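You operate a simulated robot arm through the tools that you are given. There is no shell and no other tool.

You run a simulated robot arm. Do the job below in one go: nothing can be reset, and whatever is moved stays where it is left.

JOB
Empty the level glass and refill it to the volume on the card in the drawer.
Fine: to within 1 mL; fill knob shut, drawer shut, the card stays inside.

Only the result counts: the job must be done as asked and must still hold three seconds after the hand-in. Knocking over, shifting, dropping, spilling or breaking anything else fails it.

ROBOT AND FRAMES
A 7-joint arm with a two-finger parallel gripper, fixed in place. Base frame: the origin is on the floor under the middle of its stand, x ahead of it, y to its left, z up; the work surface is at about z = 0.9. Readings come in m, degrees, newtons and seconds.
It reaches about 1.372 m from its shoulder. Its first joint turns from -149.0 to 149.0 degrees. Payload 3.43 kg.
The tool frame sits at the grasp point between the pads (the TCP): z along the fingers, y along the line on which they close. The tips reach 0.03 m beyond it. The gripper opens to 0.094 m. The fingers are 0.028 m wide and 0.01 m thick; the gripper's body (0.05 by 0.096 m) begins 0.055 m behind the TCP.
Orientation is that of the tool frame in the base frame, as a unit quaternion [w, x, y, z]. With the fingers straight down and closing along the base's y, the tool's x points along the base's -x, its y along +y and its z along -z.

CONTROLS
- The arm moves only by the tool apply_moves. Its arguments are lists of equal length, an entry for each row: "grip": the finger opening in m, from 0 to 0.094; "delta_pos": the shift along the tool's x, y, z in units of 30 mm (1.0 is 30 mm), a list of three; "rotation": the turn, a rotation vector about the tool's x, y, z in units of 8 degrees (1.0 is 8 degrees), a list of three. In form: {"grip": [grip, ...], "delta_pos": [[x, y, z], ...], "rotation": [[wx, wy, wz], ...]}. A call has 1 to 20 rows; each row shifts and turns the commanded pose from where the row before left it, along the tool's axes as they then stand. A call with a number of a shift or a turn outside -1 to 1 is refused whole. Rows are played at 5 a second. More than 0.05 m and 8.6 degrees between two rows, or a gripper value outside its range, and nothing of the call is played. Where a pose cannot be reached the arm comes as near as it can. A force on the tool above 40 N (or 10 N above the force at the start of the call, whichever is more), or a blocked arm, ends the call early, and 0.2 s more pass. The fingers move at their own pace (about 0.045 m/s each) and stop on an object; they squeeze with about 36 N. The grip force told is the motor's: it shows also when the fingers shut on nothing. Time passes only in rows, and 0.2 s behind the last, so rows that do not move let the fingers close. The reply holds the time, the measured pose of the TCP, the force on the tool along the base axes, the opening and the grip force, in the units named above and with some noise, with the torque about the TCP (base axes, N m) and any sound that the robot's microphone picked up.
- Cameras (640 x 400 px; columns grow to the right, rows downward): "scene" is fixed at [0.0506, -0.6507, 1.3628]; the picture's right is [0.59, -0.81, 0.00], its down [-0.32, -0.23, -0.92] and it looks along [0.74, 0.54, -0.40] (base axes); focal length 345 px, centre (320, 200). "wrist" rides on the gripper at [0.076, 0.014, -0.103] in the tool frame; the picture's right is [-0.18, 0.98, 0.00], its down [-0.75, -0.14, -0.64] and it looks along [-0.63, -0.12, 0.77] (tool axes); focal length 243 px, centre (320, 200). There is no depth. A picture from a camera that has moved, and an enlarged one, comes with that camera's place and axes in the base frame and with its lens.
- grab_frame(camera): a new picture of that camera. The clock stands still meanwhile.
- enlarge(camera, box): a new picture of the part [left, top, right, bottom] of that camera's present view, enlarged. The clock stands still meanwhile.
- sign_off(): hands the job in; it is judged then, once.

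Nothing tells you positions but the pictures and the camera data. Unless the task says otherwise, let go and move clear before handing in.

The tools are called after "Request:" as a command line: name --argument value ..., lists and objects as JSON in quotes. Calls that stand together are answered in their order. apply_moves: Moves the arm, as the interface text tells. Its arguments: {"type":"object","properties":{"grip":{"type":"array","items":{"type":"number"}},"delta_pos":{"type":"array","items":{"type":"array","items":{"type":"number"}}},"rotation":{"type":"array","items":{"type":"array","items":{"type":"number"}}}},"required":["grip","delta_pos","rotation"]} The other tools are called the same way: grab_frame (camera) takes a picture; enlarge (camera, box) takes an enlarged picture of a part of a camera's view; sign_off () hands the job in.

At the start:

```text
clock: 0.0
tcp_pos: [0.7223, 0.3104, 1.1461]
ee_rot: [0.001, -0.001, 1.0, 0.0]
wrist_force: [0.6, -0.6, -0.1]
moment: [0.02, 0.01, 0.0]
opening: 0.0941
grip_force: 0.0
```

scene: 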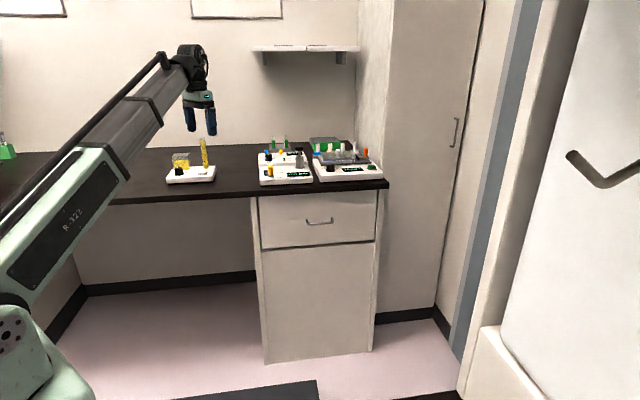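
wrist: 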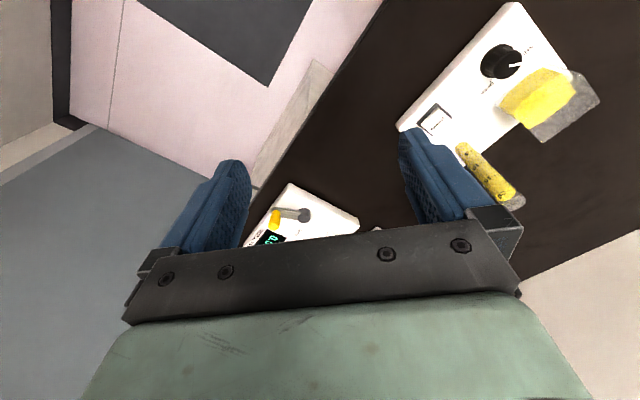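

I see a bench with three small devices and a drawer in the cabinet below. The left one, with the yellow column, looks like the level glass. I'll zoom in on each part before moving.

Request:
enlarge --camera "scene" --box '[150, 120, 240, 200]'

Request:
enlarge --camera "scene" --box '[245, 125, 395, 265]'

Request:
enlarge --camera "wrist" --box '[380, 0, 640, 240]'

```text
5.00 times, centred on (195, 160) of scene
camera zoom: at [0.0506, -0.6507, 1.3628], right [0.59, -0.81, 0.0], down [-0.32, -0.23, -0.92], along [0.74, 0.54, -0.4], focal length 1723 px, centre (945, 400)
```

zoom: 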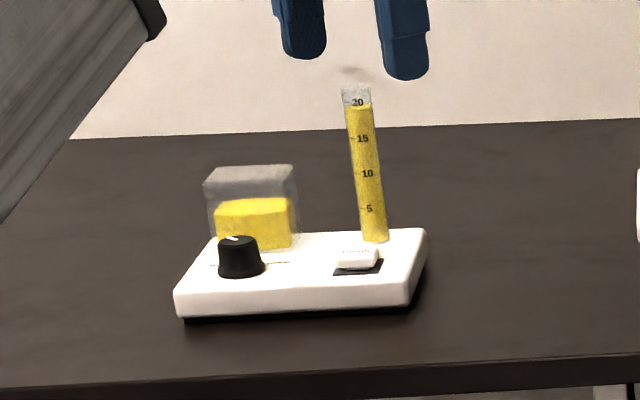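

```text
2.86 times, centred on (320, 195) of scene
camera zoom: at [0.0506, -0.6507, 1.3628], right [0.59, -0.81, 0.0], down [-0.32, -0.23, -0.92], along [0.74, 0.54, -0.4], focal length 985 px, centre (320, 214)
```

zoom: 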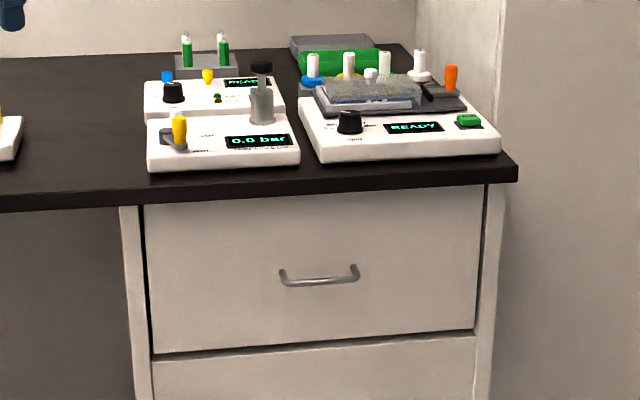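

```text
1.67 times, centred on (510, 120) of wrist
camera zoom: at [0.6468, 0.3242, 1.248], right [0.18, 0.98, 0.0], down [0.75, -0.14, 0.64], along [0.63, -0.12, -0.77], focal length 404 px, centre (3, 333)
```

zoom: 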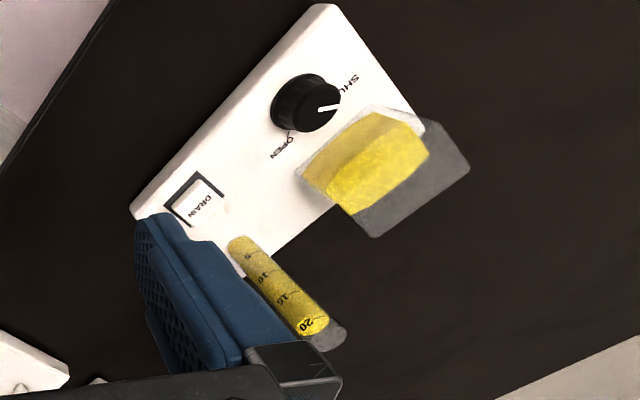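

The level glass is on the left of the bench, at about (0.75, 0.47). It shows about 20 mL and has a DRAIN button and a SHUT/OPEN knob. The bench front runs at 45°, and the drawer handle is near (1.0, 0.05, 0.75). First I'll move the arm back from the bench, then turn the gripper horizontal to face the drawer.

Request:
apply_moves --grip '[0.094, 0.094, 0.094, 0.094, 0.094, 0.094, 0.094, 0.094, 0.094, 0.094, 0.094, 0.094]' --delta_pos '[[0.2, -1, 0.27], [0.2, -1, 0.27], [0.2, -1, 0.27], [0.2, -1, 0.27], [0.2, -1, 0.27], [0.2, -1, 0.27], [0.2, -1, 0.27], [0.2, -1, 0.27], [0.2, -1, 0.27], [0.2, -1, 0.27], [0.2, -1, 0.27], [0.2, -1, 0.27]]' --rotation '[[0, 0, 0], [0, 0, 0], [0, 0, 0], [0, 0, 0], [0, 0, 0], [0, 0, 0], [0, 0, 0], [0, 0, 0], [0, 0, 0], [0, 0, 0], [0, 0, 0], [0, 0, 0]]'

```text
clock: 2.6
tcp_pos: [0.6506, -0.0484, 1.0485]
ee_rot: [0.0, 0.0, 1.0, 0.0]
wrist_force: [0.1, -0.6, 0.3]
moment: [0.02, 0.01, 0.0]
opening: 0.0941
grip_force: 0.1
```

The move tracked well. Now I'll turn the gripper to point horizontally at the drawer, with its fingers closing vertically.

Request:
apply_moves --grip '[0.094, 0.094, 0.094, 0.094, 0.094, 0.094, 0.094, 0.094, 0.094, 0.094, 0.094, 0.094, 0.094]' --delta_pos '[[0, 0, 0], [0, 0, 0], [0, 0, 0], [0, 0, 0], [0, 0, 0], [0, 0, 0], [0, 0, 0], [0, 0, 0], [0, 0, 0], [0, 0, 0], [0, 0, 0], [0, 0, 0], [0, 0, 0]]' --rotation '[[-0.8166, -0.3382, 0.3382], [-0.8166, -0.3382, 0.3382], [-0.8166, -0.3382, 0.3382], [-0.8166, -0.3382, 0.3382], [-0.8166, -0.3382, 0.3382], [-0.8166, -0.3382, 0.3382], [-0.8166, -0.3382, 0.3382], [-0.8166, -0.3382, 0.3382], [-0.8166, -0.3382, 0.3382], [-0.8166, -0.3382, 0.3382], [-0.8166, -0.3382, 0.3382], [-0.8166, -0.3382, 0.3382], [-0.8166, -0.3382, 0.3382]]'

Request:
grab_frame --camera "wrist"

Request:
grab_frame --camera "scene"

```text
clock: 5.4
tcp_pos: [0.6584, -0.0539, 1.05]
ee_rot: [0.271, 0.27, 0.653, 0.654]
wrist_force: [0.1, 0.1, -0.2]
moment: [0.01, -0.01, 0.0]
opening: 0.0941
grip_force: 0.2
out of reach, approached as far as the arm can: row 13
```

```text
taken
camera wrist: at [0.5325, -0.0717, 1.0633], right [0.13, -0.13, 0.98], down [0.08, -0.99, -0.14], along [0.99, 0.09, -0.12], focal length 243 px, centre (320, 200)
```

wrist: 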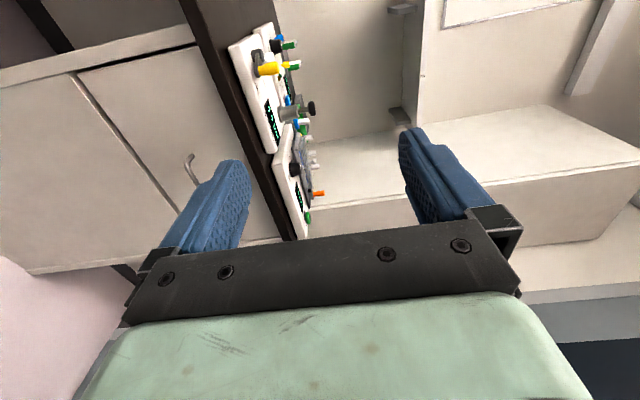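

```text
taken
```

scene: 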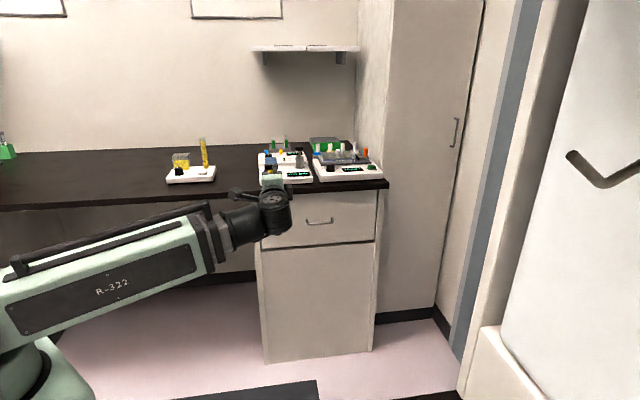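

The gripper now faces the drawer front. I'll zoom in on the handle from both cameras to triangulate where it is.

Request:
enlarge --camera "wrist" --box '[120, 100, 280, 200]'

Request:
enlarge --camera "scene" --box '[250, 170, 400, 260]'

```text
4.00 times, centred on (200, 150) of wrist
camera zoom: at [0.5325, -0.0717, 1.0633], right [0.13, -0.13, 0.98], down [0.08, -0.99, -0.14], along [0.99, 0.09, -0.12], focal length 970 px, centre (800, 400)
```

zoom: 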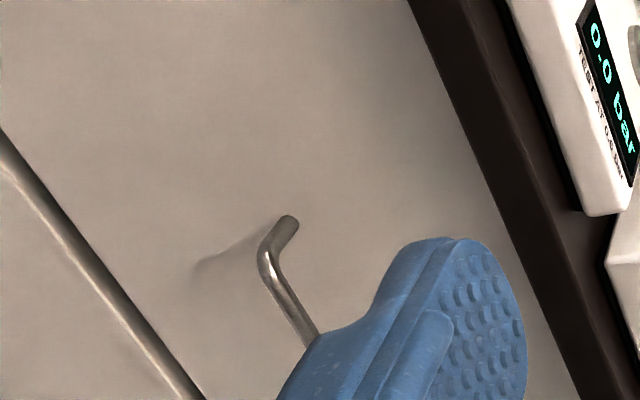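

```text
4.27 times, centred on (325, 215) of scene
camera zoom: at [0.0506, -0.6507, 1.3628], right [0.59, -0.81, 0.0], down [-0.32, -0.23, -0.92], along [0.74, 0.54, -0.4], focal length 1470 px, centre (299, 136)
```

zoom: 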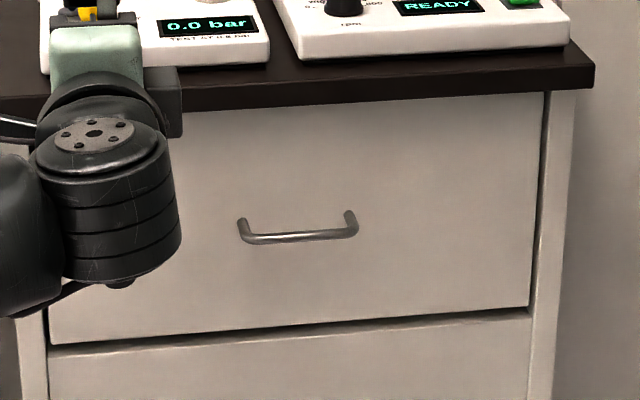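

The handle bar's centre comes out at about (1.001, 0.042, 0.754), roughly 10 cm long and 4 cm off the drawer face. I'll move to a spot about 12 cm in front of it.

Request:
apply_moves --grip '[0.07, 0.07, 0.07, 0.07, 0.07, 0.07, 0.07, 0.07, 0.07, 0.07]' --delta_pos '[[-0.582, -0.987, 0.643], [-0.582, -0.987, 0.643], [-0.582, -0.987, 0.643], [-0.582, -0.987, 0.643], [-0.582, -0.987, 0.643], [-0.582, -0.987, 0.643], [-0.582, -0.987, 0.643], [-0.582, -0.987, 0.643], [-0.582, -0.987, 0.643], [-0.582, -0.987, 0.643]]' --rotation '[[0, 0, 0], [0, 0, 0], [0, 0, 0], [0, 0, 0], [0, 0, 0], [0, 0, 0], [0, 0, 0], [0, 0, 0], [0, 0, 0], [0, 0, 0]]'

Request:
grab_frame --camera "wrist"

Request:
grab_frame --camera "scene"

```text
clock: 7.6
tcp_pos: [0.9178, -0.0411, 0.7529]
ee_rot: [0.272, 0.271, 0.652, 0.653]
wrist_force: [-0.4, 0.6, -1.1]
moment: [0.0, -0.01, -0.02]
opening: 0.0697
grip_force: 0.0
```

```text
taken
camera wrist: at [0.7929, -0.0595, 0.767], right [0.13, -0.13, 0.98], down [0.08, -0.99, -0.14], along [0.99, 0.09, -0.12], focal length 243 px, centre (320, 200)
```

wrist: 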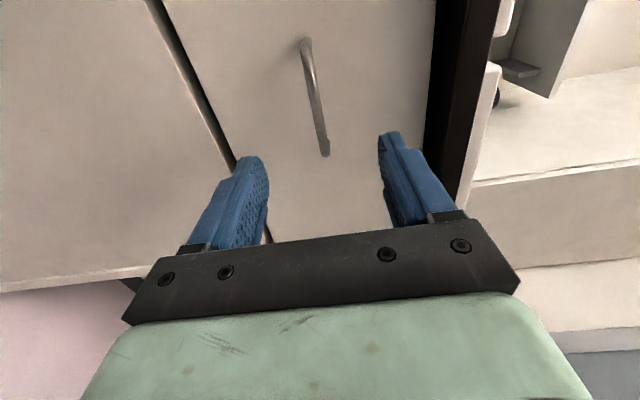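

```text
taken
```

scene: 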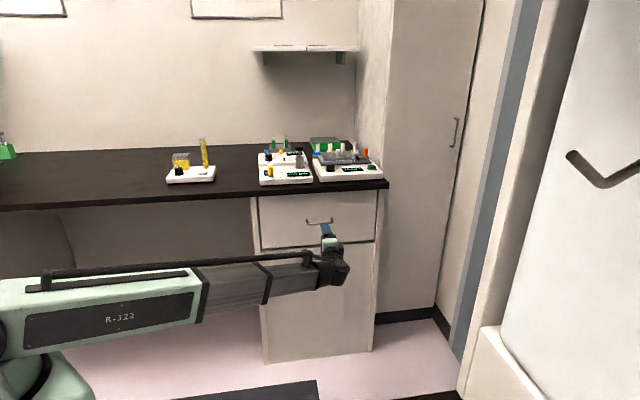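

I'm in front of the handle. I'll zoom in to check its height against the finger gap before closing in.

Request:
enlarge --camera "wrist" --box '[240, 20, 400, 180]'

Request:
enlarge --camera "scene" --box '[270, 190, 370, 260]'

```text
2.50 times, centred on (320, 100) of wrist
camera zoom: at [0.7929, -0.0595, 0.767], right [0.13, -0.13, 0.98], down [0.08, -0.99, -0.14], along [0.99, 0.09, -0.12], focal length 606 px, centre (320, 450)
```

zoom: 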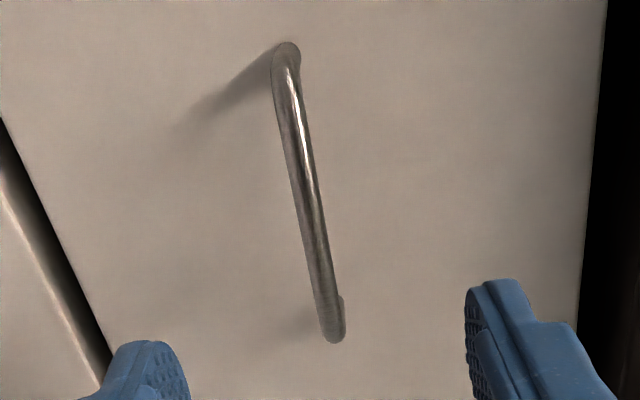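

```text
5.71 times, centred on (320, 225) of scene
camera zoom: at [0.0506, -0.6507, 1.3628], right [0.59, -0.81, 0.0], down [-0.32, -0.23, -0.92], along [0.74, 0.54, -0.4], focal length 1969 px, centre (320, 57)
```

zoom: 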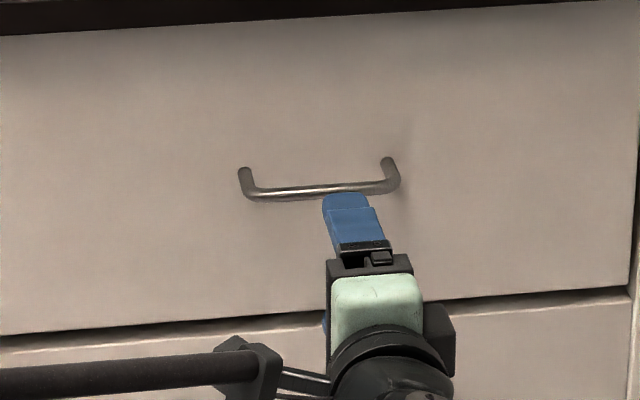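

The bar sits midway between the fingers at z ≈ 0.751. I'll advance about 10.5 cm with the fingers open, then close on the bar.

Request:
apply_moves --grip '[0.07, 0.07, 0.07, 0.07, 0.07, 0.07, 0.07]' --delta_pos '[[0, -0.01, 0.5], [0, -0.01, 0.5], [0, -0.01, 0.5], [0, -0.01, 0.5], [0, -0.01, 0.5], [0, -0.01, 0.5], [0, 0, 0.5]]' --rotation '[[0, 0, 0], [0, 0, 0], [0, 0, 0], [0, 0, 0], [0, 0, 0], [0, 0, 0], [0, 0, 0]]'

Request:
grab_frame --camera "wrist"

Request:
enlarge --camera "scene" --box '[270, 190, 370, 260]'

```text
clock: 9.2
tcp_pos: [0.9921, 0.0331, 0.7524]
ee_rot: [0.271, 0.271, 0.654, 0.652]
wrist_force: [0.0, 0.4, 0.7]
moment: [-0.01, 0.03, -0.01]
opening: 0.0701
grip_force: 0.0
```

```text
taken
camera wrist: at [0.8669, 0.0145, 0.7655], right [0.13, -0.13, 0.98], down [0.08, -0.99, -0.14], along [0.99, 0.09, -0.12], focal length 243 px, centre (320, 200)
```

wrist: 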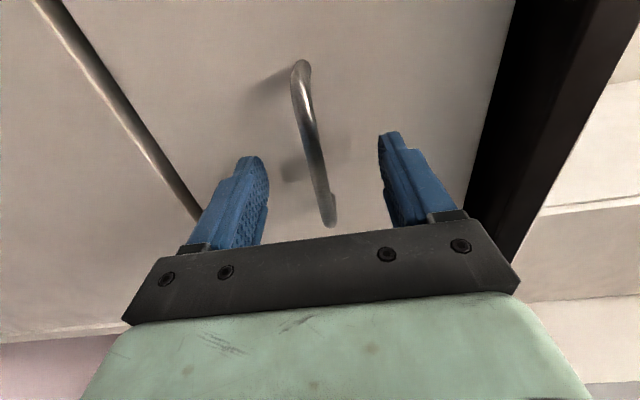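

```text
5.71 times, centred on (320, 225) of scene
camera zoom: at [0.0506, -0.6507, 1.3628], right [0.59, -0.81, 0.0], down [-0.32, -0.23, -0.92], along [0.74, 0.54, -0.4], focal length 1969 px, centre (320, 57)
```

zoom: 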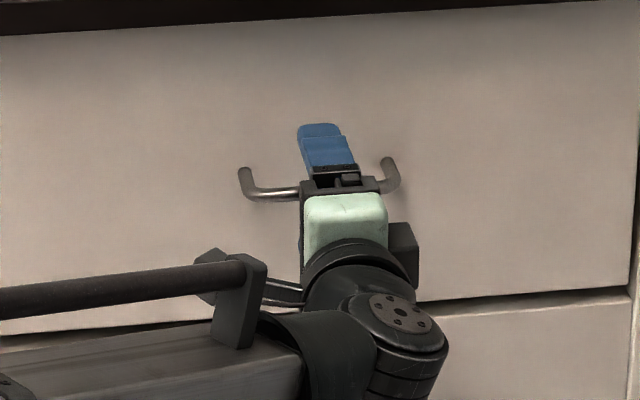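

The bar is centred between the fingers. Closing on it now.

Request:
apply_moves --grip '[0.0, 0.0, 0.0, 0.0, 0.0, 0.0]' --delta_pos '[[0, 0, 0], [0, 0, 0], [0, 0, 0], [0, 0, 0], [0, 0, 0], [0, 0, 0]]' --rotation '[[0, 0, 0], [0, 0, 0], [0, 0, 0], [0, 0, 0], [0, 0, 0], [0, 0, 0]]'

```text
clock: 10.6
tcp_pos: [0.992, 0.0324, 0.7502]
ee_rot: [0.271, 0.272, 0.654, 0.652]
wrist_force: [-5.8, -0.5, -20.8]
moment: [-0.25, 0.4, -0.19]
opening: 0.0094
grip_force: 43.8
```

I have the handle: the fingers stopped at 9.4 mm. The bar sits slightly low, so I'll ease down 2 mm and start pulling the drawer straight out.

Request:
apply_moves --grip '[0.0, 0.0, 0.0, 0.0, 0.0]' --delta_pos '[[0, -0.08, 0], [0, 0, -0.4], [0, 0, -0.4], [0, 0, -0.4], [0, 0, -0.4]]' --rotation '[[0, 0, 0], [0, 0, 0], [0, 0, 0], [0, 0, 0], [0, 0, 0]]'

Request:
grab_frame --camera "scene"

```text
clock: 11.8
tcp_pos: [0.9584, -0.0018, 0.7507]
ee_rot: [0.272, 0.27, 0.653, 0.653]
wrist_force: [0.6, 0.3, -2.7]
moment: [0.05, 0.07, 0.95]
opening: 0.0098
grip_force: 43.1
```

```text
taken
```

scene: 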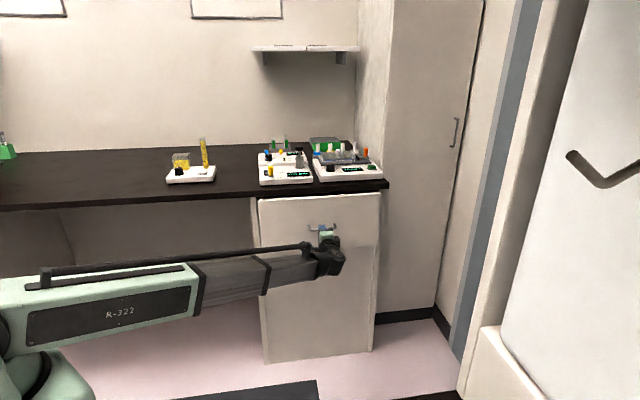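

The drawer follows with little force. I'll keep pulling.

Request:
apply_moves --grip '[0.0, 0.0, 0.0, 0.0, 0.0, 0.0, 0.0, 0.0, 0.0, 0.0]' --delta_pos '[[0, 0, -0.5], [0, 0, -0.5], [0, 0, -0.5], [0, 0, -0.5], [0, 0, -0.5], [0, 0, -0.5], [0, 0, -0.5], [0, 0, -0.5], [0, 0, -0.5], [0, 0, -0.5]]' --rotation '[[0, 0, 0], [0, 0, 0], [0, 0, 0], [0, 0, 0], [0, 0, 0], [0, 0, 0], [0, 0, 0], [0, 0, 0], [0, 0, 0], [0, 0, 0]]'

Request:
grab_frame --camera "scene"

Request:
grab_frame --camera "wrist"

```text
clock: 14.0
tcp_pos: [0.8526, -0.1066, 0.7487]
ee_rot: [0.272, 0.271, 0.653, 0.653]
wrist_force: [8.0, -8.0, -1.4]
moment: [0.03, 0.1, 0.55]
opening: 0.0094
grip_force: 43.3
```

```text
taken
```

scene: 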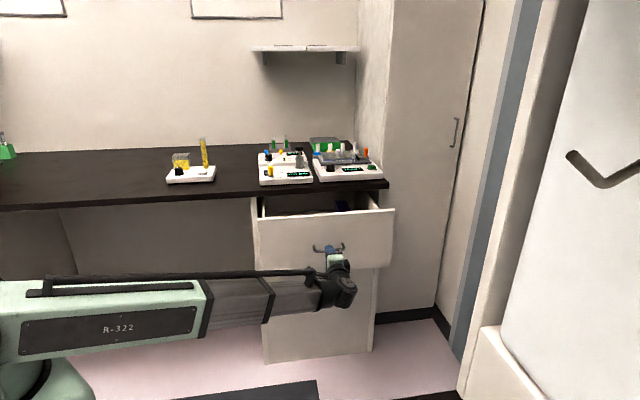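

```text
taken
camera wrist: at [0.7267, -0.1252, 0.7637], right [0.13, -0.13, 0.98], down [0.08, -0.99, -0.14], along [0.99, 0.09, -0.12], focal length 243 px, centre (320, 200)
```

wrist: 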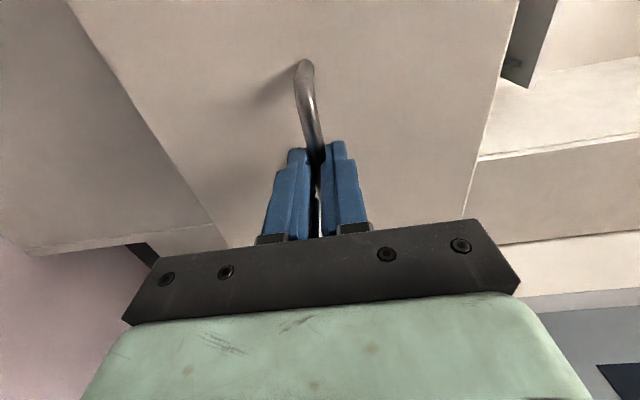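

The drawer is about 20 cm open. I'll zoom in to see what's inside.

Request:
enlarge --camera "scene" --box '[250, 180, 400, 240]'

```text
4.27 times, centred on (325, 210) of scene
camera zoom: at [0.0506, -0.6507, 1.3628], right [0.59, -0.81, 0.0], down [-0.32, -0.23, -0.92], along [0.74, 0.54, -0.4], focal length 1470 px, centre (299, 157)
```

zoom: 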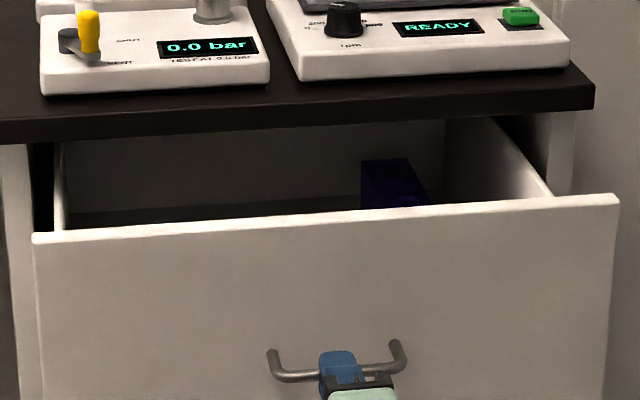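

The card isn't visible past the drawer front from here. I'll let go of the handle, back off, rise, and turn the gripper downward so the wrist camera can look in.

Request:
apply_moves --grip '[0.06, 0.06, 0.06, 0.06, 0.06, 0.06, 0.06, 0.06, 0.06, 0.06, 0.06, 0.06, 0.06, 0.06, 0.06, 0.06, 0.06, 0.06, 0.06, 0.06]' --delta_pos '[[0, 0, 0], [0, 0, 0], [0, 0, 0], [0, 0, 0], [0, 0, -0.6], [0, 0, -0.6], [0, 0, -0.6], [0, 0, -0.6], [0, 0, -0.6], [0, 0.5, -0.3], [0, 1, 0], [0, 1, 0], [0, 1, 0], [0, 1, 0], [0, 1, 0], [0, 1, 0], [0, 1, 0], [0, 1, 0], [0, 1, 0], [0, 0.5, 0]]' --rotation '[[0, 0, 0], [0, 0, 0], [0, 0, 0], [0, 0, 0], [0, 0, 0], [0, 0, 0], [0, 0, 0], [0, 0, 0], [0, 0, 0], [0, 0, 0], [0, 0, 0], [0, 0, 0], [0, 0, 0], [0, 0, 0], [0, 0, 0], [0, 0, 0], [0, 0, 0], [0, 0, 0], [0, 0, 0], [0, 0, 0]]'

Request:
grab_frame --camera "scene"

```text
clock: 18.2
tcp_pos: [0.7829, -0.1766, 1.051]
ee_rot: [0.271, 0.271, 0.653, 0.653]
wrist_force: [0.0, 0.5, -0.5]
moment: [0.01, 0.01, -0.01]
opening: 0.0602
grip_force: 0.1
```

```text
taken
```

scene: 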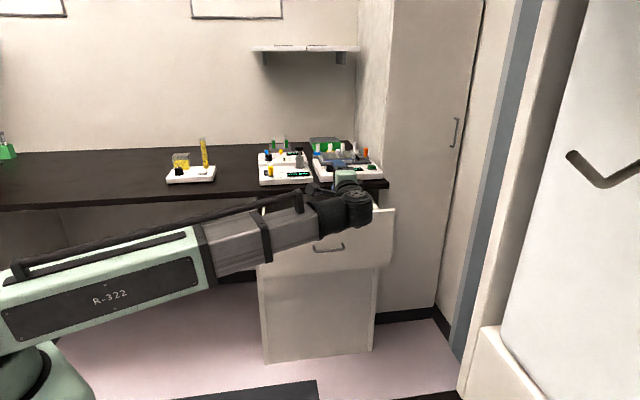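

Clear of the handle. Now turning the gripper to point down, with the camera on the robot side.

Request:
apply_moves --grip '[0.06, 0.06, 0.06, 0.06, 0.06, 0.06, 0.06, 0.06, 0.06, 0.06, 0.06, 0.06, 0.06, 0.06, 0.06]' --delta_pos '[[0, 0, 0], [0, 0, 0], [0, 0, 0], [0, 0, 0], [0, 0, 0], [0, 0, 0], [0, 0, 0], [0, 0, 0], [0, 0, 0], [0, 0, 0], [0, 0, 0], [0, 0, 0], [0, 0, 0], [0, 0, 0], [0, 0, 0]]' --rotation '[[0.5774, 0.5774, -0.5774], [0.5774, 0.5774, -0.5774], [0.5774, 0.5774, -0.5774], [0.5774, 0.5774, -0.5774], [0.5774, 0.5774, -0.5774], [0.5774, 0.5774, -0.5774], [0.5774, 0.5774, -0.5774], [0.5774, 0.5774, -0.5774], [0.5774, 0.5774, -0.5774], [0.5774, 0.5774, -0.5774], [0.5774, 0.5774, -0.5774], [0.5774, 0.5774, -0.5774], [0.5774, 0.5774, -0.5774], [0.5774, 0.5774, -0.5774], [0.5774, 0.5774, -0.5774]]'

Request:
grab_frame --camera "wrist"

```text
clock: 21.4
tcp_pos: [0.782, -0.1767, 1.0482]
ee_rot: [0.0, -0.383, 0.924, -0.002]
wrist_force: [-0.4, 0.1, 0.2]
moment: [0.02, 0.02, -0.01]
opening: 0.06
grip_force: 0.1
```

```text
taken
camera wrist: at [0.7188, -0.2199, 1.1515], right [-0.57, 0.82, 0.0], down [0.63, 0.44, 0.64], along [0.53, 0.36, -0.77], focal length 243 px, centre (320, 200)
```

wrist: 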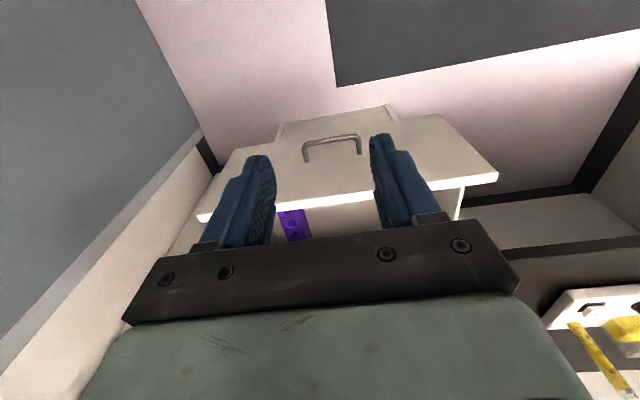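

The view is upside-down and the gripper body covers the inside of the drawer. I'll move forward about 18 cm so the camera looks straight down into it.

Request:
apply_moves --grip '[0.094, 0.094, 0.094, 0.094, 0.094, 0.094]' --delta_pos '[[-1, 0, 0], [-1, 0, 0], [-1, 0, 0], [-1, 0, 0], [-1, 0, 0], [-1, 0, 0]]' --rotation '[[0, 0, 0], [0, 0, 0], [0, 0, 0], [0, 0, 0], [0, 0, 0], [0, 0, 0]]'

Request:
grab_frame --camera "wrist"

```text
clock: 22.8
tcp_pos: [0.9101, -0.0493, 1.0495]
ee_rot: [0.0, -0.382, 0.924, -0.001]
wrist_force: [1.0, 1.5, -0.1]
moment: [0.0, -0.02, -0.05]
opening: 0.0942
grip_force: 0.1
```

```text
taken
camera wrist: at [0.8466, -0.0918, 1.1524], right [-0.56, 0.83, 0.0], down [0.63, 0.43, 0.64], along [0.53, 0.36, -0.77], focal length 243 px, centre (320, 200)
```

wrist: 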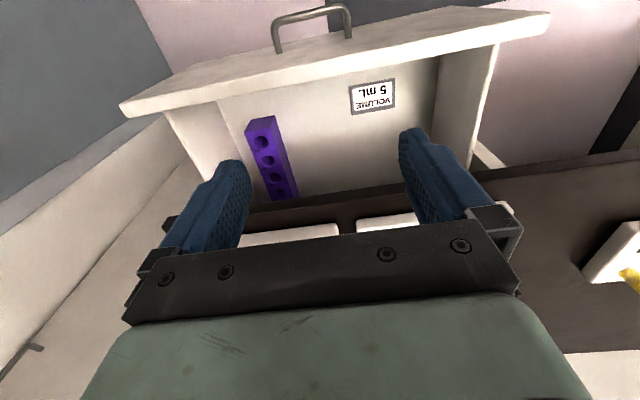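

Request:
enlarge --camera "wrist" --box '[335, 65, 415, 125]'

Request:
enlarge --camera "wrist" --box '[160, 60, 480, 220]'

```text
6.67 times, centred on (375, 95) of wrist
camera zoom: at [0.8466, -0.0918, 1.1524], right [-0.56, 0.83, 0.0], down [0.63, 0.43, 0.64], along [0.53, 0.36, -0.77], focal length 1618 px, centre (-47, 900)
```

zoom: 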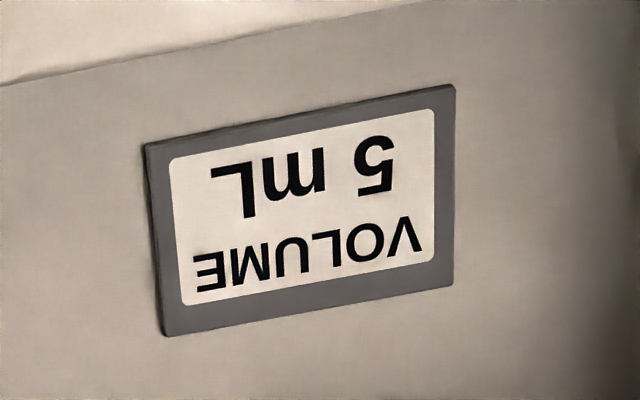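

```text
2.00 times, centred on (320, 140) of wrist
camera zoom: at [0.8466, -0.0918, 1.1524], right [-0.56, 0.83, 0.0], down [0.63, 0.43, 0.64], along [0.53, 0.36, -0.77], focal length 485 px, centre (320, 320)
```

zoom: 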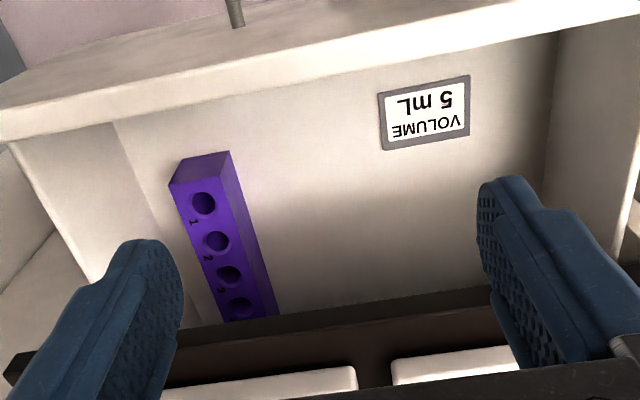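

The card reads VOLUME 5 mL. Next I'll close the drawer, starting by backing off and turning the gripper horizontal again.

Request:
apply_moves --grip '[0.0, 0.0, 0.0, 0.0, 0.0]' --delta_pos '[[1, 0, 0], [1, 0, 0], [1, 0, 0], [1, 0, 0], [1, 0, 0]]' --rotation '[[0, 0, 0], [0, 0, 0], [0, 0, 0], [0, 0, 0], [0, 0, 0]]'

Request:
apply_moves --grip '[0.0, 0.0, 0.0, 0.0, 0.0, 0.0, 0.0, 0.0, 0.0, 0.0, 0.0, 0.0, 0.0, 0.0, 0.0]' --delta_pos '[[0.5, 0, 0], [0.5, 0, 0], [0, 0, 0], [0, 0, 0], [0, 0, 0], [0, 0, 0], [0, 0, 0], [0, 0, 0], [0, 0, 0], [0, 0, 0], [0, 0, 0], [0, 0, 0], [0, 0, 0], [0, 0, 0], [0, 0, 0]]' --rotation '[[-0.5774, -0.5774, 0.5774], [-0.5774, -0.5774, 0.5774], [-0.5774, -0.5774, 0.5774], [-0.5774, -0.5774, 0.5774], [-0.5774, -0.5774, 0.5774], [-0.5774, -0.5774, 0.5774], [-0.5774, -0.5774, 0.5774], [-0.5774, -0.5774, 0.5774], [-0.5774, -0.5774, 0.5774], [-0.5774, -0.5774, 0.5774], [-0.5774, -0.5774, 0.5774], [-0.5774, -0.5774, 0.5774], [-0.5774, -0.5774, 0.5774], [-0.5774, -0.5774, 0.5774], [-0.5774, -0.5774, 0.5774]]'

Request:
grab_frame --camera "wrist"

```text
clock: 24.0
tcp_pos: [0.8029, -0.1536, 1.0513]
ee_rot: [0.0, -0.383, 0.924, -0.002]
wrist_force: [-0.5, 1.1, 0.0]
moment: [0.0, 0.01, -0.01]
opening: 0.0
grip_force: 9.7
```

```text
clock: 27.2
tcp_pos: [0.782, -0.1755, 1.048]
ee_rot: [0.272, 0.271, 0.652, 0.653]
wrist_force: [-0.5, 0.2, 0.2]
moment: [-0.01, 0.0, 0.01]
opening: 0.0
grip_force: 33.1
```

```text
taken
camera wrist: at [0.6551, -0.1932, 1.0621], right [0.13, -0.13, 0.98], down [0.08, -0.99, -0.14], along [0.99, 0.09, -0.12], focal length 243 px, centre (320, 200)
```

wrist: 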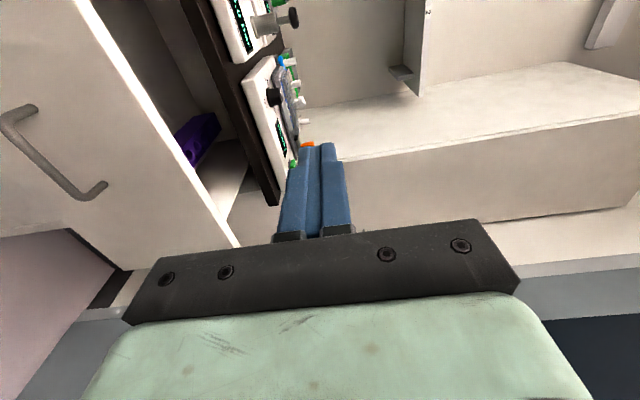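

The gripper is horizontal and the fingers are closed. I'll lower to z ≈ 0.80, above the handle and below the drawer's top edge.

Request:
apply_moves --grip '[0.0, 0.0, 0.0, 0.0, 0.0, 0.0, 0.0, 0.0, 0.0]' --delta_pos '[[0, -0.92, 0], [0, -0.92, 0], [0, -0.92, 0], [0, -0.92, 0], [0, -0.92, 0], [0, -0.92, 0], [0, -0.92, 0], [0, -0.92, 0], [0, -0.92, 0]]' --rotation '[[0, 0, 0], [0, 0, 0], [0, 0, 0], [0, 0, 0], [0, 0, 0], [0, 0, 0], [0, 0, 0], [0, 0, 0], [0, 0, 0]]'

Request:
grab_frame --camera "wrist"

Request:
grab_frame --camera "scene"

```text
clock: 29.2
tcp_pos: [0.7808, -0.1768, 0.8]
ee_rot: [0.272, 0.27, 0.653, 0.653]
wrist_force: [-0.3, 1.0, -0.3]
moment: [-0.01, -0.03, 0.03]
opening: 0.0
grip_force: 33.2
```

```text
taken
camera wrist: at [0.6544, -0.1949, 0.8146], right [0.13, -0.13, 0.98], down [0.08, -0.99, -0.14], along [0.99, 0.1, -0.12], focal length 243 px, centre (320, 200)
```

wrist: 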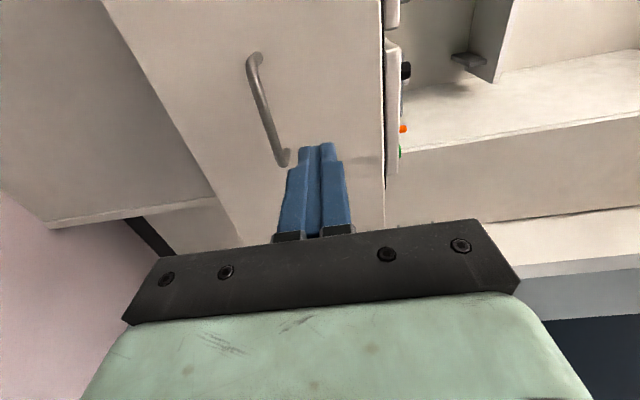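

```text
taken
```

scene: 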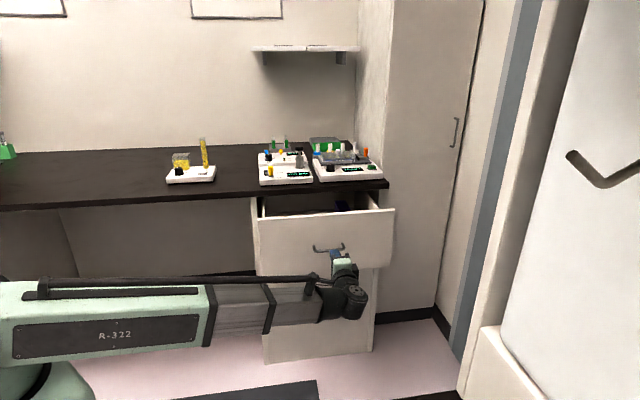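

I'm lined up on the drawer face. Advancing to contact and pushing the drawer in steadily.

Request:
apply_moves --grip '[0.0, 0.0, 0.0, 0.0, 0.0, 0.0, 0.0, 0.0, 0.0, 0.0, 0.0, 0.0, 0.0, 0.0, 0.0, 0.0, 0.0, 0.0]' --delta_pos '[[0, 0, 0.5], [0, 0, 0.5], [0, 0, 0.5], [0, 0, 0.5], [0, 0, 0.5], [0, 0, 0.5], [0, 0, 0.5], [0, 0, 0.5], [0, 0, 0.5], [0, 0, 0.5], [0, 0, 0.5], [0, 0, 0.5], [0, 0, 0.5], [0, 0, 0.5], [0, 0, 0.5], [0, 0, 0.5], [0, 0, 0.5], [0, 0, 0.5]]' --rotation '[[0, 0, 0], [0, 0, 0], [0, 0, 0], [0, 0, 0], [0, 0, 0], [0, 0, 0], [0, 0, 0], [0, 0, 0], [0, 0, 0], [0, 0, 0], [0, 0, 0], [0, 0, 0], [0, 0, 0], [0, 0, 0], [0, 0, 0], [0, 0, 0], [0, 0, 0], [0, 0, 0]]'

Request:
enlarge --camera "scene" --box '[250, 170, 400, 260]'

```text
clock: 33.0
tcp_pos: [0.9731, 0.0138, 0.799]
ee_rot: [0.271, 0.272, 0.653, 0.653]
wrist_force: [0.3, -0.6, 0.8]
moment: [-0.01, -0.02, 0.0]
opening: 0.0002
grip_force: 32.6
```

```text
4.27 times, centred on (325, 215) of scene
camera zoom: at [0.0506, -0.6507, 1.3628], right [0.59, -0.81, 0.0], down [-0.32, -0.23, -0.92], along [0.74, 0.54, -0.4], focal length 1470 px, centre (299, 136)
```

zoom: 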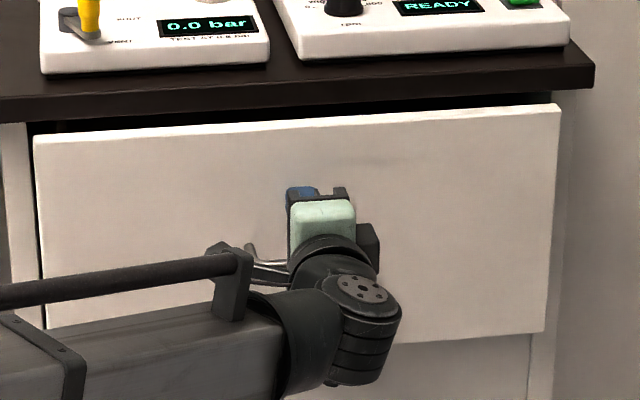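

The drawer is about 5 cm from shut. I'll finish more slowly until it stops.

Request:
apply_moves --grip '[0.0, 0.0, 0.0, 0.0, 0.0, 0.0, 0.0, 0.0]' --delta_pos '[[0, 0, 0.2], [0, 0, 0.2], [0, 0, 0.2], [0, 0, 0.2], [0, 0, 0.2], [0, 0, 0.2], [0, 0, 0.15], [0, 0, 0.15]]' --rotation '[[0, 0, 0], [0, 0, 0], [0, 0, 0], [0, 0, 0], [0, 0, 0], [0, 0, 0], [0, 0, 0], [0, 0, 0]]'

Request:
enlarge --camera "scene" --box '[250, 170, 400, 260]'

```text
clock: 34.8
tcp_pos: [1.0044, 0.0485, 0.7993]
ee_rot: [0.271, 0.27, 0.653, 0.653]
wrist_force: [-0.3, 0.3, 0.2]
moment: [0.01, 0.0, 0.01]
opening: 0.0
grip_force: 33.1
```

```text
4.27 times, centred on (325, 215) of scene
camera zoom: at [0.0506, -0.6507, 1.3628], right [0.59, -0.81, 0.0], down [-0.32, -0.23, -0.92], along [0.74, 0.54, -0.4], focal length 1470 px, centre (299, 136)
```

zoom: 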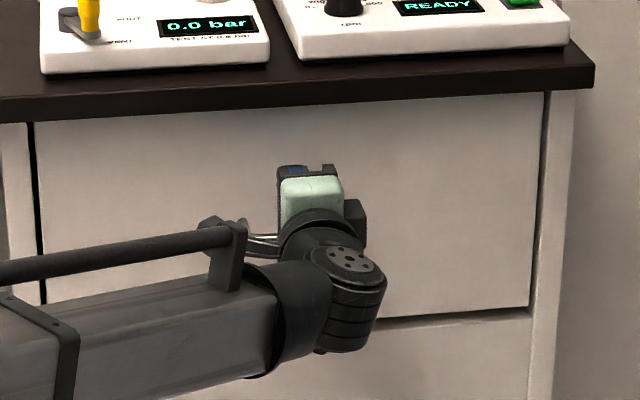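

The face looks flush, matching the starting view. I'll push a few millimetres more until I feel the stop.

Request:
apply_moves --grip '[0.0, 0.0, 0.0, 0.0, 0.0]' --delta_pos '[[0, 0, 0.08], [0, 0, 0.08], [0, 0, 0.08], [0, 0, 0.08], [0, 0, 0]]' --rotation '[[0, 0, 0], [0, 0, 0], [0, 0, 0], [0, 0, 0], [0, 0, 0]]'

Request:
enlarge --camera "scene" --box '[250, 170, 400, 260]'

```text
clock: 36.0
tcp_pos: [1.0113, 0.052, 0.8011]
ee_rot: [0.272, 0.271, 0.653, 0.653]
wrist_force: [-9.7, -6.8, -2.6]
moment: [-0.04, 0.05, 0.21]
opening: 0.0
grip_force: 32.6
```

```text
4.27 times, centred on (325, 215) of scene
camera zoom: at [0.0506, -0.6507, 1.3628], right [0.59, -0.81, 0.0], down [-0.32, -0.23, -0.92], along [0.74, 0.54, -0.4], focal length 1470 px, centre (299, 136)
```

zoom: 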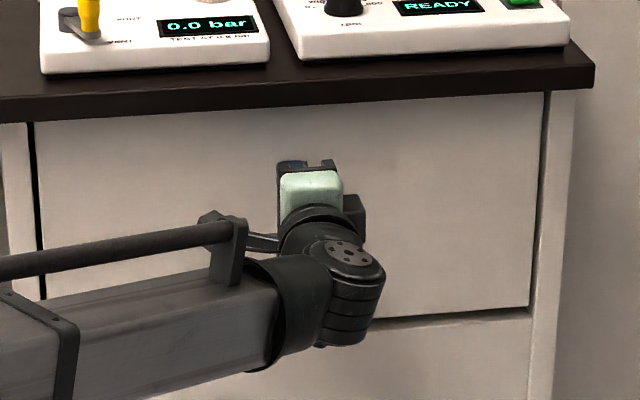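

The drawer is firmly shut: the stop gives about 12 N and the face is flush. I'll back off and rise clear of the bench edge before going to the level glass.

Request:
apply_moves --grip '[0.0, 0.0, 0.0, 0.0, 0.0, 0.0, 0.0, 0.0, 0.0, 0.0, 0.0, 0.0, 0.0, 0.0, 0.0, 0.0, 0.0, 0.0]' --delta_pos '[[0, 0, -0.5], [0, 0, -1], [0, 0, -1], [0, 0, -1], [0, 0, -1], [0, 0, -1], [0, 1, 0], [0, 1, 0], [0, 1, 0], [0, 1, 0], [0, 1, 0], [0, 1, 0], [0, 1, 0], [0, 1, 0], [0, 1, 0], [0, 1, 0], [0, 1, 0], [0, 1, 0]]' --rotation '[[0, 0, 0], [0, 0, 0], [0, 0, 0], [0, 0, 0], [0, 0, 0], [0, 0, 0], [0, 0, 0], [0, 0, 0], [0, 0, 0], [0, 0, 0], [0, 0, 0], [0, 0, 0], [0, 0, 0], [0, 0, 0], [0, 0, 0], [0, 0, 0], [0, 0, 0], [0, 0, 0]]'

Request:
grab_frame --camera "scene"

```text
clock: 39.8
tcp_pos: [0.894, -0.0659, 1.1611]
ee_rot: [0.272, 0.27, 0.653, 0.653]
wrist_force: [0.0, -0.1, 1.0]
moment: [-0.01, 0.0, -0.01]
opening: 0.0001
grip_force: 32.7
```

```text
taken
```

scene: 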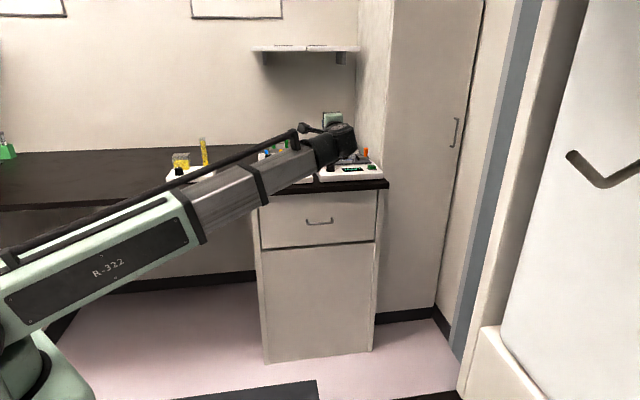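

Clear of the bench. Turning the gripper to point down again, then moving above the level glass.

Request:
apply_moves --grip '[0.0, 0.0, 0.0, 0.0, 0.0, 0.0, 0.0, 0.0, 0.0, 0.0, 0.0, 0.0, 0.0, 0.0, 0.0]' --delta_pos '[[0, 0, 0], [0, 0, 0], [0, 0, 0], [0, 0, 0], [0, 0, 0], [0, 0, 0], [0, 0, 0], [0, 0, 0], [0, 0, 0], [0, 0, 0], [0, 0, 0], [0, 0, 0], [0, 0, 0], [0, 0, 0], [0, 0, 0]]' --rotation '[[0.5774, 0.5774, -0.5774], [0.5774, 0.5774, -0.5774], [0.5774, 0.5774, -0.5774], [0.5774, 0.5774, -0.5774], [0.5774, 0.5774, -0.5774], [0.5774, 0.5774, -0.5774], [0.5774, 0.5774, -0.5774], [0.5774, 0.5774, -0.5774], [0.5774, 0.5774, -0.5774], [0.5774, 0.5774, -0.5774], [0.5774, 0.5774, -0.5774], [0.5774, 0.5774, -0.5774], [0.5774, 0.5774, -0.5774], [0.5774, 0.5774, -0.5774], [0.5774, 0.5774, -0.5774]]'

Request:
apply_moves --grip '[0.0, 0.0, 0.0, 0.0, 0.0, 0.0, 0.0, 0.0, 0.0, 0.0, 0.0, 0.0, 0.0, 0.0, 0.0, 0.0, 0.0]' --delta_pos '[[-0.569, 0.949, 0], [-0.569, 0.949, 0], [-0.569, 0.949, 0], [-0.569, 0.949, 0], [-0.569, 0.949, 0], [-0.569, 0.949, 0], [-0.569, 0.949, 0], [-0.569, 0.949, 0], [-0.569, 0.949, 0], [-0.569, 0.949, 0], [-0.569, 0.949, 0], [-0.569, 0.949, 0], [-0.569, 0.949, 0], [-0.569, 0.949, 0], [-0.569, 0.949, 0], [-0.569, 0.949, 0], [-0.569, 0.949, 0]]' --rotation '[[0, 0, 0], [0, 0, 0], [0, 0, 0], [0, 0, 0], [0, 0, 0], [0, 0, 0], [0, 0, 0], [0, 0, 0], [0, 0, 0], [0, 0, 0], [0, 0, 0], [0, 0, 0], [0, 0, 0], [0, 0, 0], [0, 0, 0], [0, 0, 0], [0, 0, 0]]'

Request:
grab_frame --camera "wrist"

Request:
grab_frame --camera "scene"

```text
clock: 43.0
tcp_pos: [0.8934, -0.0619, 1.1602]
ee_rot: [0.0, -0.383, 0.924, -0.002]
wrist_force: [0.5, 1.2, -0.1]
moment: [0.0, 0.0, -0.02]
opening: 0.0
grip_force: 32.9
```

```text
clock: 46.6
tcp_pos: [0.7569, 0.4864, 1.1614]
ee_rot: [0.0, -0.382, 0.924, -0.001]
wrist_force: [0.5, -0.2, 0.5]
moment: [0.03, -0.01, 0.0]
opening: 0.0001
grip_force: 33.3
```

```text
taken
camera wrist: at [0.6937, 0.4427, 1.2622], right [-0.56, 0.83, 0.0], down [0.63, 0.43, 0.64], along [0.53, 0.36, -0.77], focal length 243 px, centre (320, 200)
```

wrist: 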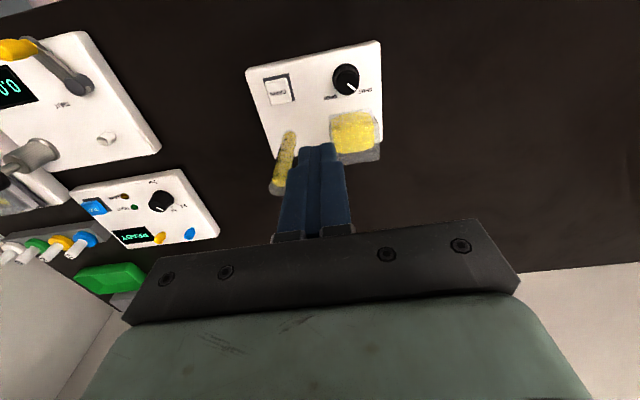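

```text
taken
```

scene: 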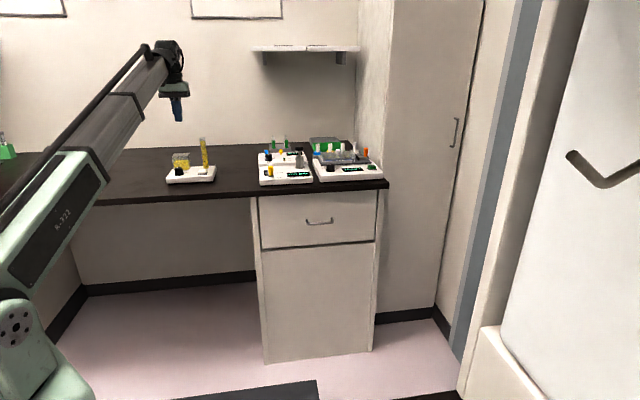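

Request:
enlarge --camera "wrist" --box '[240, 30, 400, 200]'

Request:
enlarge --camera "scene" --box '[160, 130, 225, 190]'

Request:
enlarge --camera "scene" --box '[190, 130, 222, 172]'

```text
2.35 times, centred on (320, 115) of wrist
camera zoom: at [0.6937, 0.4427, 1.2622], right [-0.56, 0.83, 0.0], down [0.63, 0.43, 0.64], along [0.53, 0.36, -0.77], focal length 571 px, centre (320, 400)
```

zoom: 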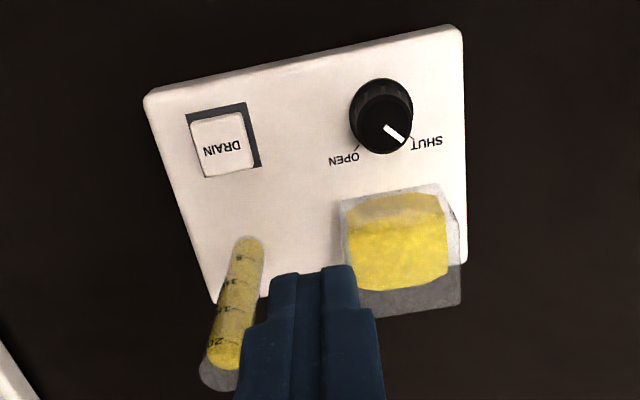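

```text
6.67 times, centred on (192, 160) of scene
camera zoom: at [0.0506, -0.6507, 1.3628], right [0.59, -0.81, 0.0], down [-0.32, -0.23, -0.92], along [0.74, 0.54, -0.4], focal length 2298 px, centre (1170, 467)
```

zoom: 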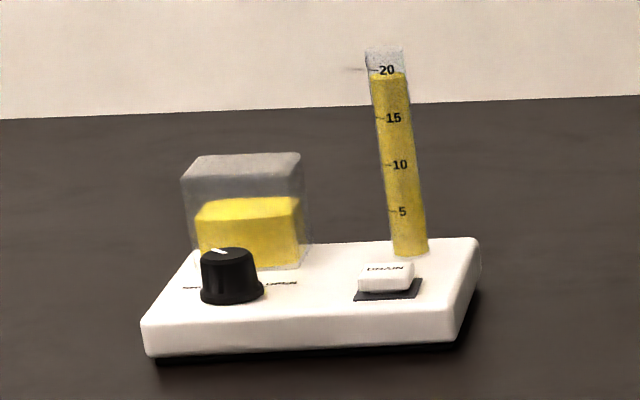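

```text
9.52 times, centred on (206, 151) of scene
camera zoom: at [0.0506, -0.6507, 1.3628], right [0.59, -0.81, 0.0], down [-0.32, -0.23, -0.92], along [0.74, 0.54, -0.4], focal length 3282 px, centre (1406, 667)
```

zoom: 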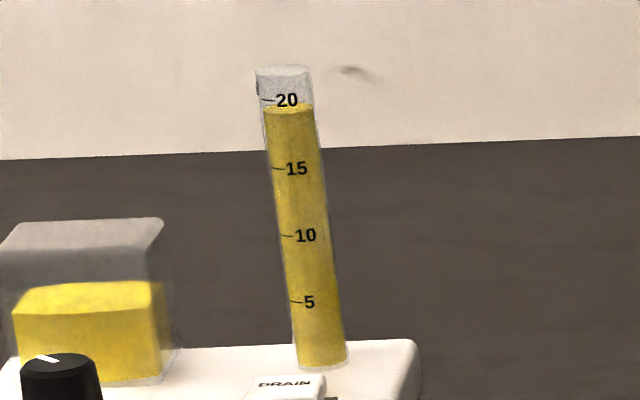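

The wrist and scene cameras together put the DRAIN button's top at about (0.799, 0.452, 0.937) and the knob's top at about (0.740, 0.514, 0.952). The glass now reads about 19.5 mL. I'll take the closed fingertips over DRAIN and hover just above it.

Request:
apply_moves --grip '[0.0, 0.0, 0.0, 0.0, 0.0, 0.0, 0.0, 0.0]' --delta_pos '[[-0.03, -0.9, 0], [-0.03, -0.9, 0], [0, 0, 0.9], [0, 0, 0.9], [0, 0, 0.9], [0, 0, 0.9], [0, 0, 0.9], [0, 0, 0.9]]' --rotation '[[0, 0, 0], [0, 0, 0], [0, 0, 0], [0, 0, 0], [0, 0, 0], [0, 0, 0], [0, 0, 0], [0, 0, 0]]'

Request:
grab_frame --camera "wrist"

Request:
enlarge --camera "scene" --box '[160, 130, 225, 190]'

```text
clock: 48.4
tcp_pos: [0.7986, 0.4486, 0.9961]
ee_rot: [0.0, -0.382, 0.924, 0.0]
wrist_force: [-0.5, -0.2, -0.2]
moment: [0.01, -0.01, -0.03]
opening: 0.0
grip_force: 33.5
```

```text
taken
camera wrist: at [0.7342, 0.4035, 1.0982], right [-0.56, 0.83, 0.0], down [0.63, 0.43, 0.64], along [0.53, 0.36, -0.77], focal length 243 px, centre (320, 200)
```

wrist: 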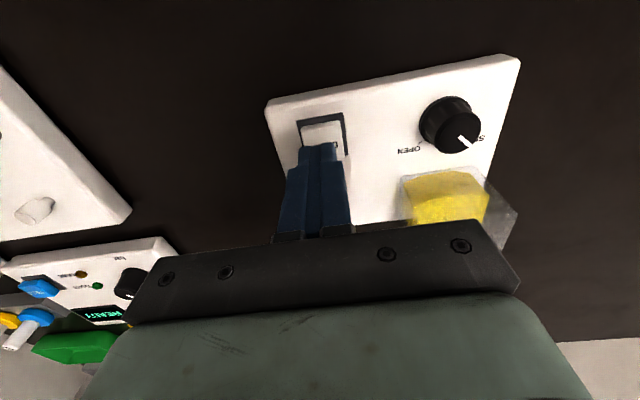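

```text
6.67 times, centred on (192, 160) of scene
camera zoom: at [0.0506, -0.6507, 1.3628], right [0.59, -0.81, 0.0], down [-0.32, -0.23, -0.92], along [0.74, 0.54, -0.4], focal length 2298 px, centre (1170, 467)
```

zoom: 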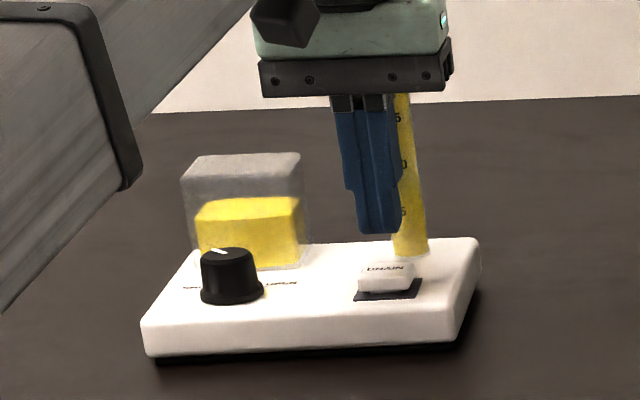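

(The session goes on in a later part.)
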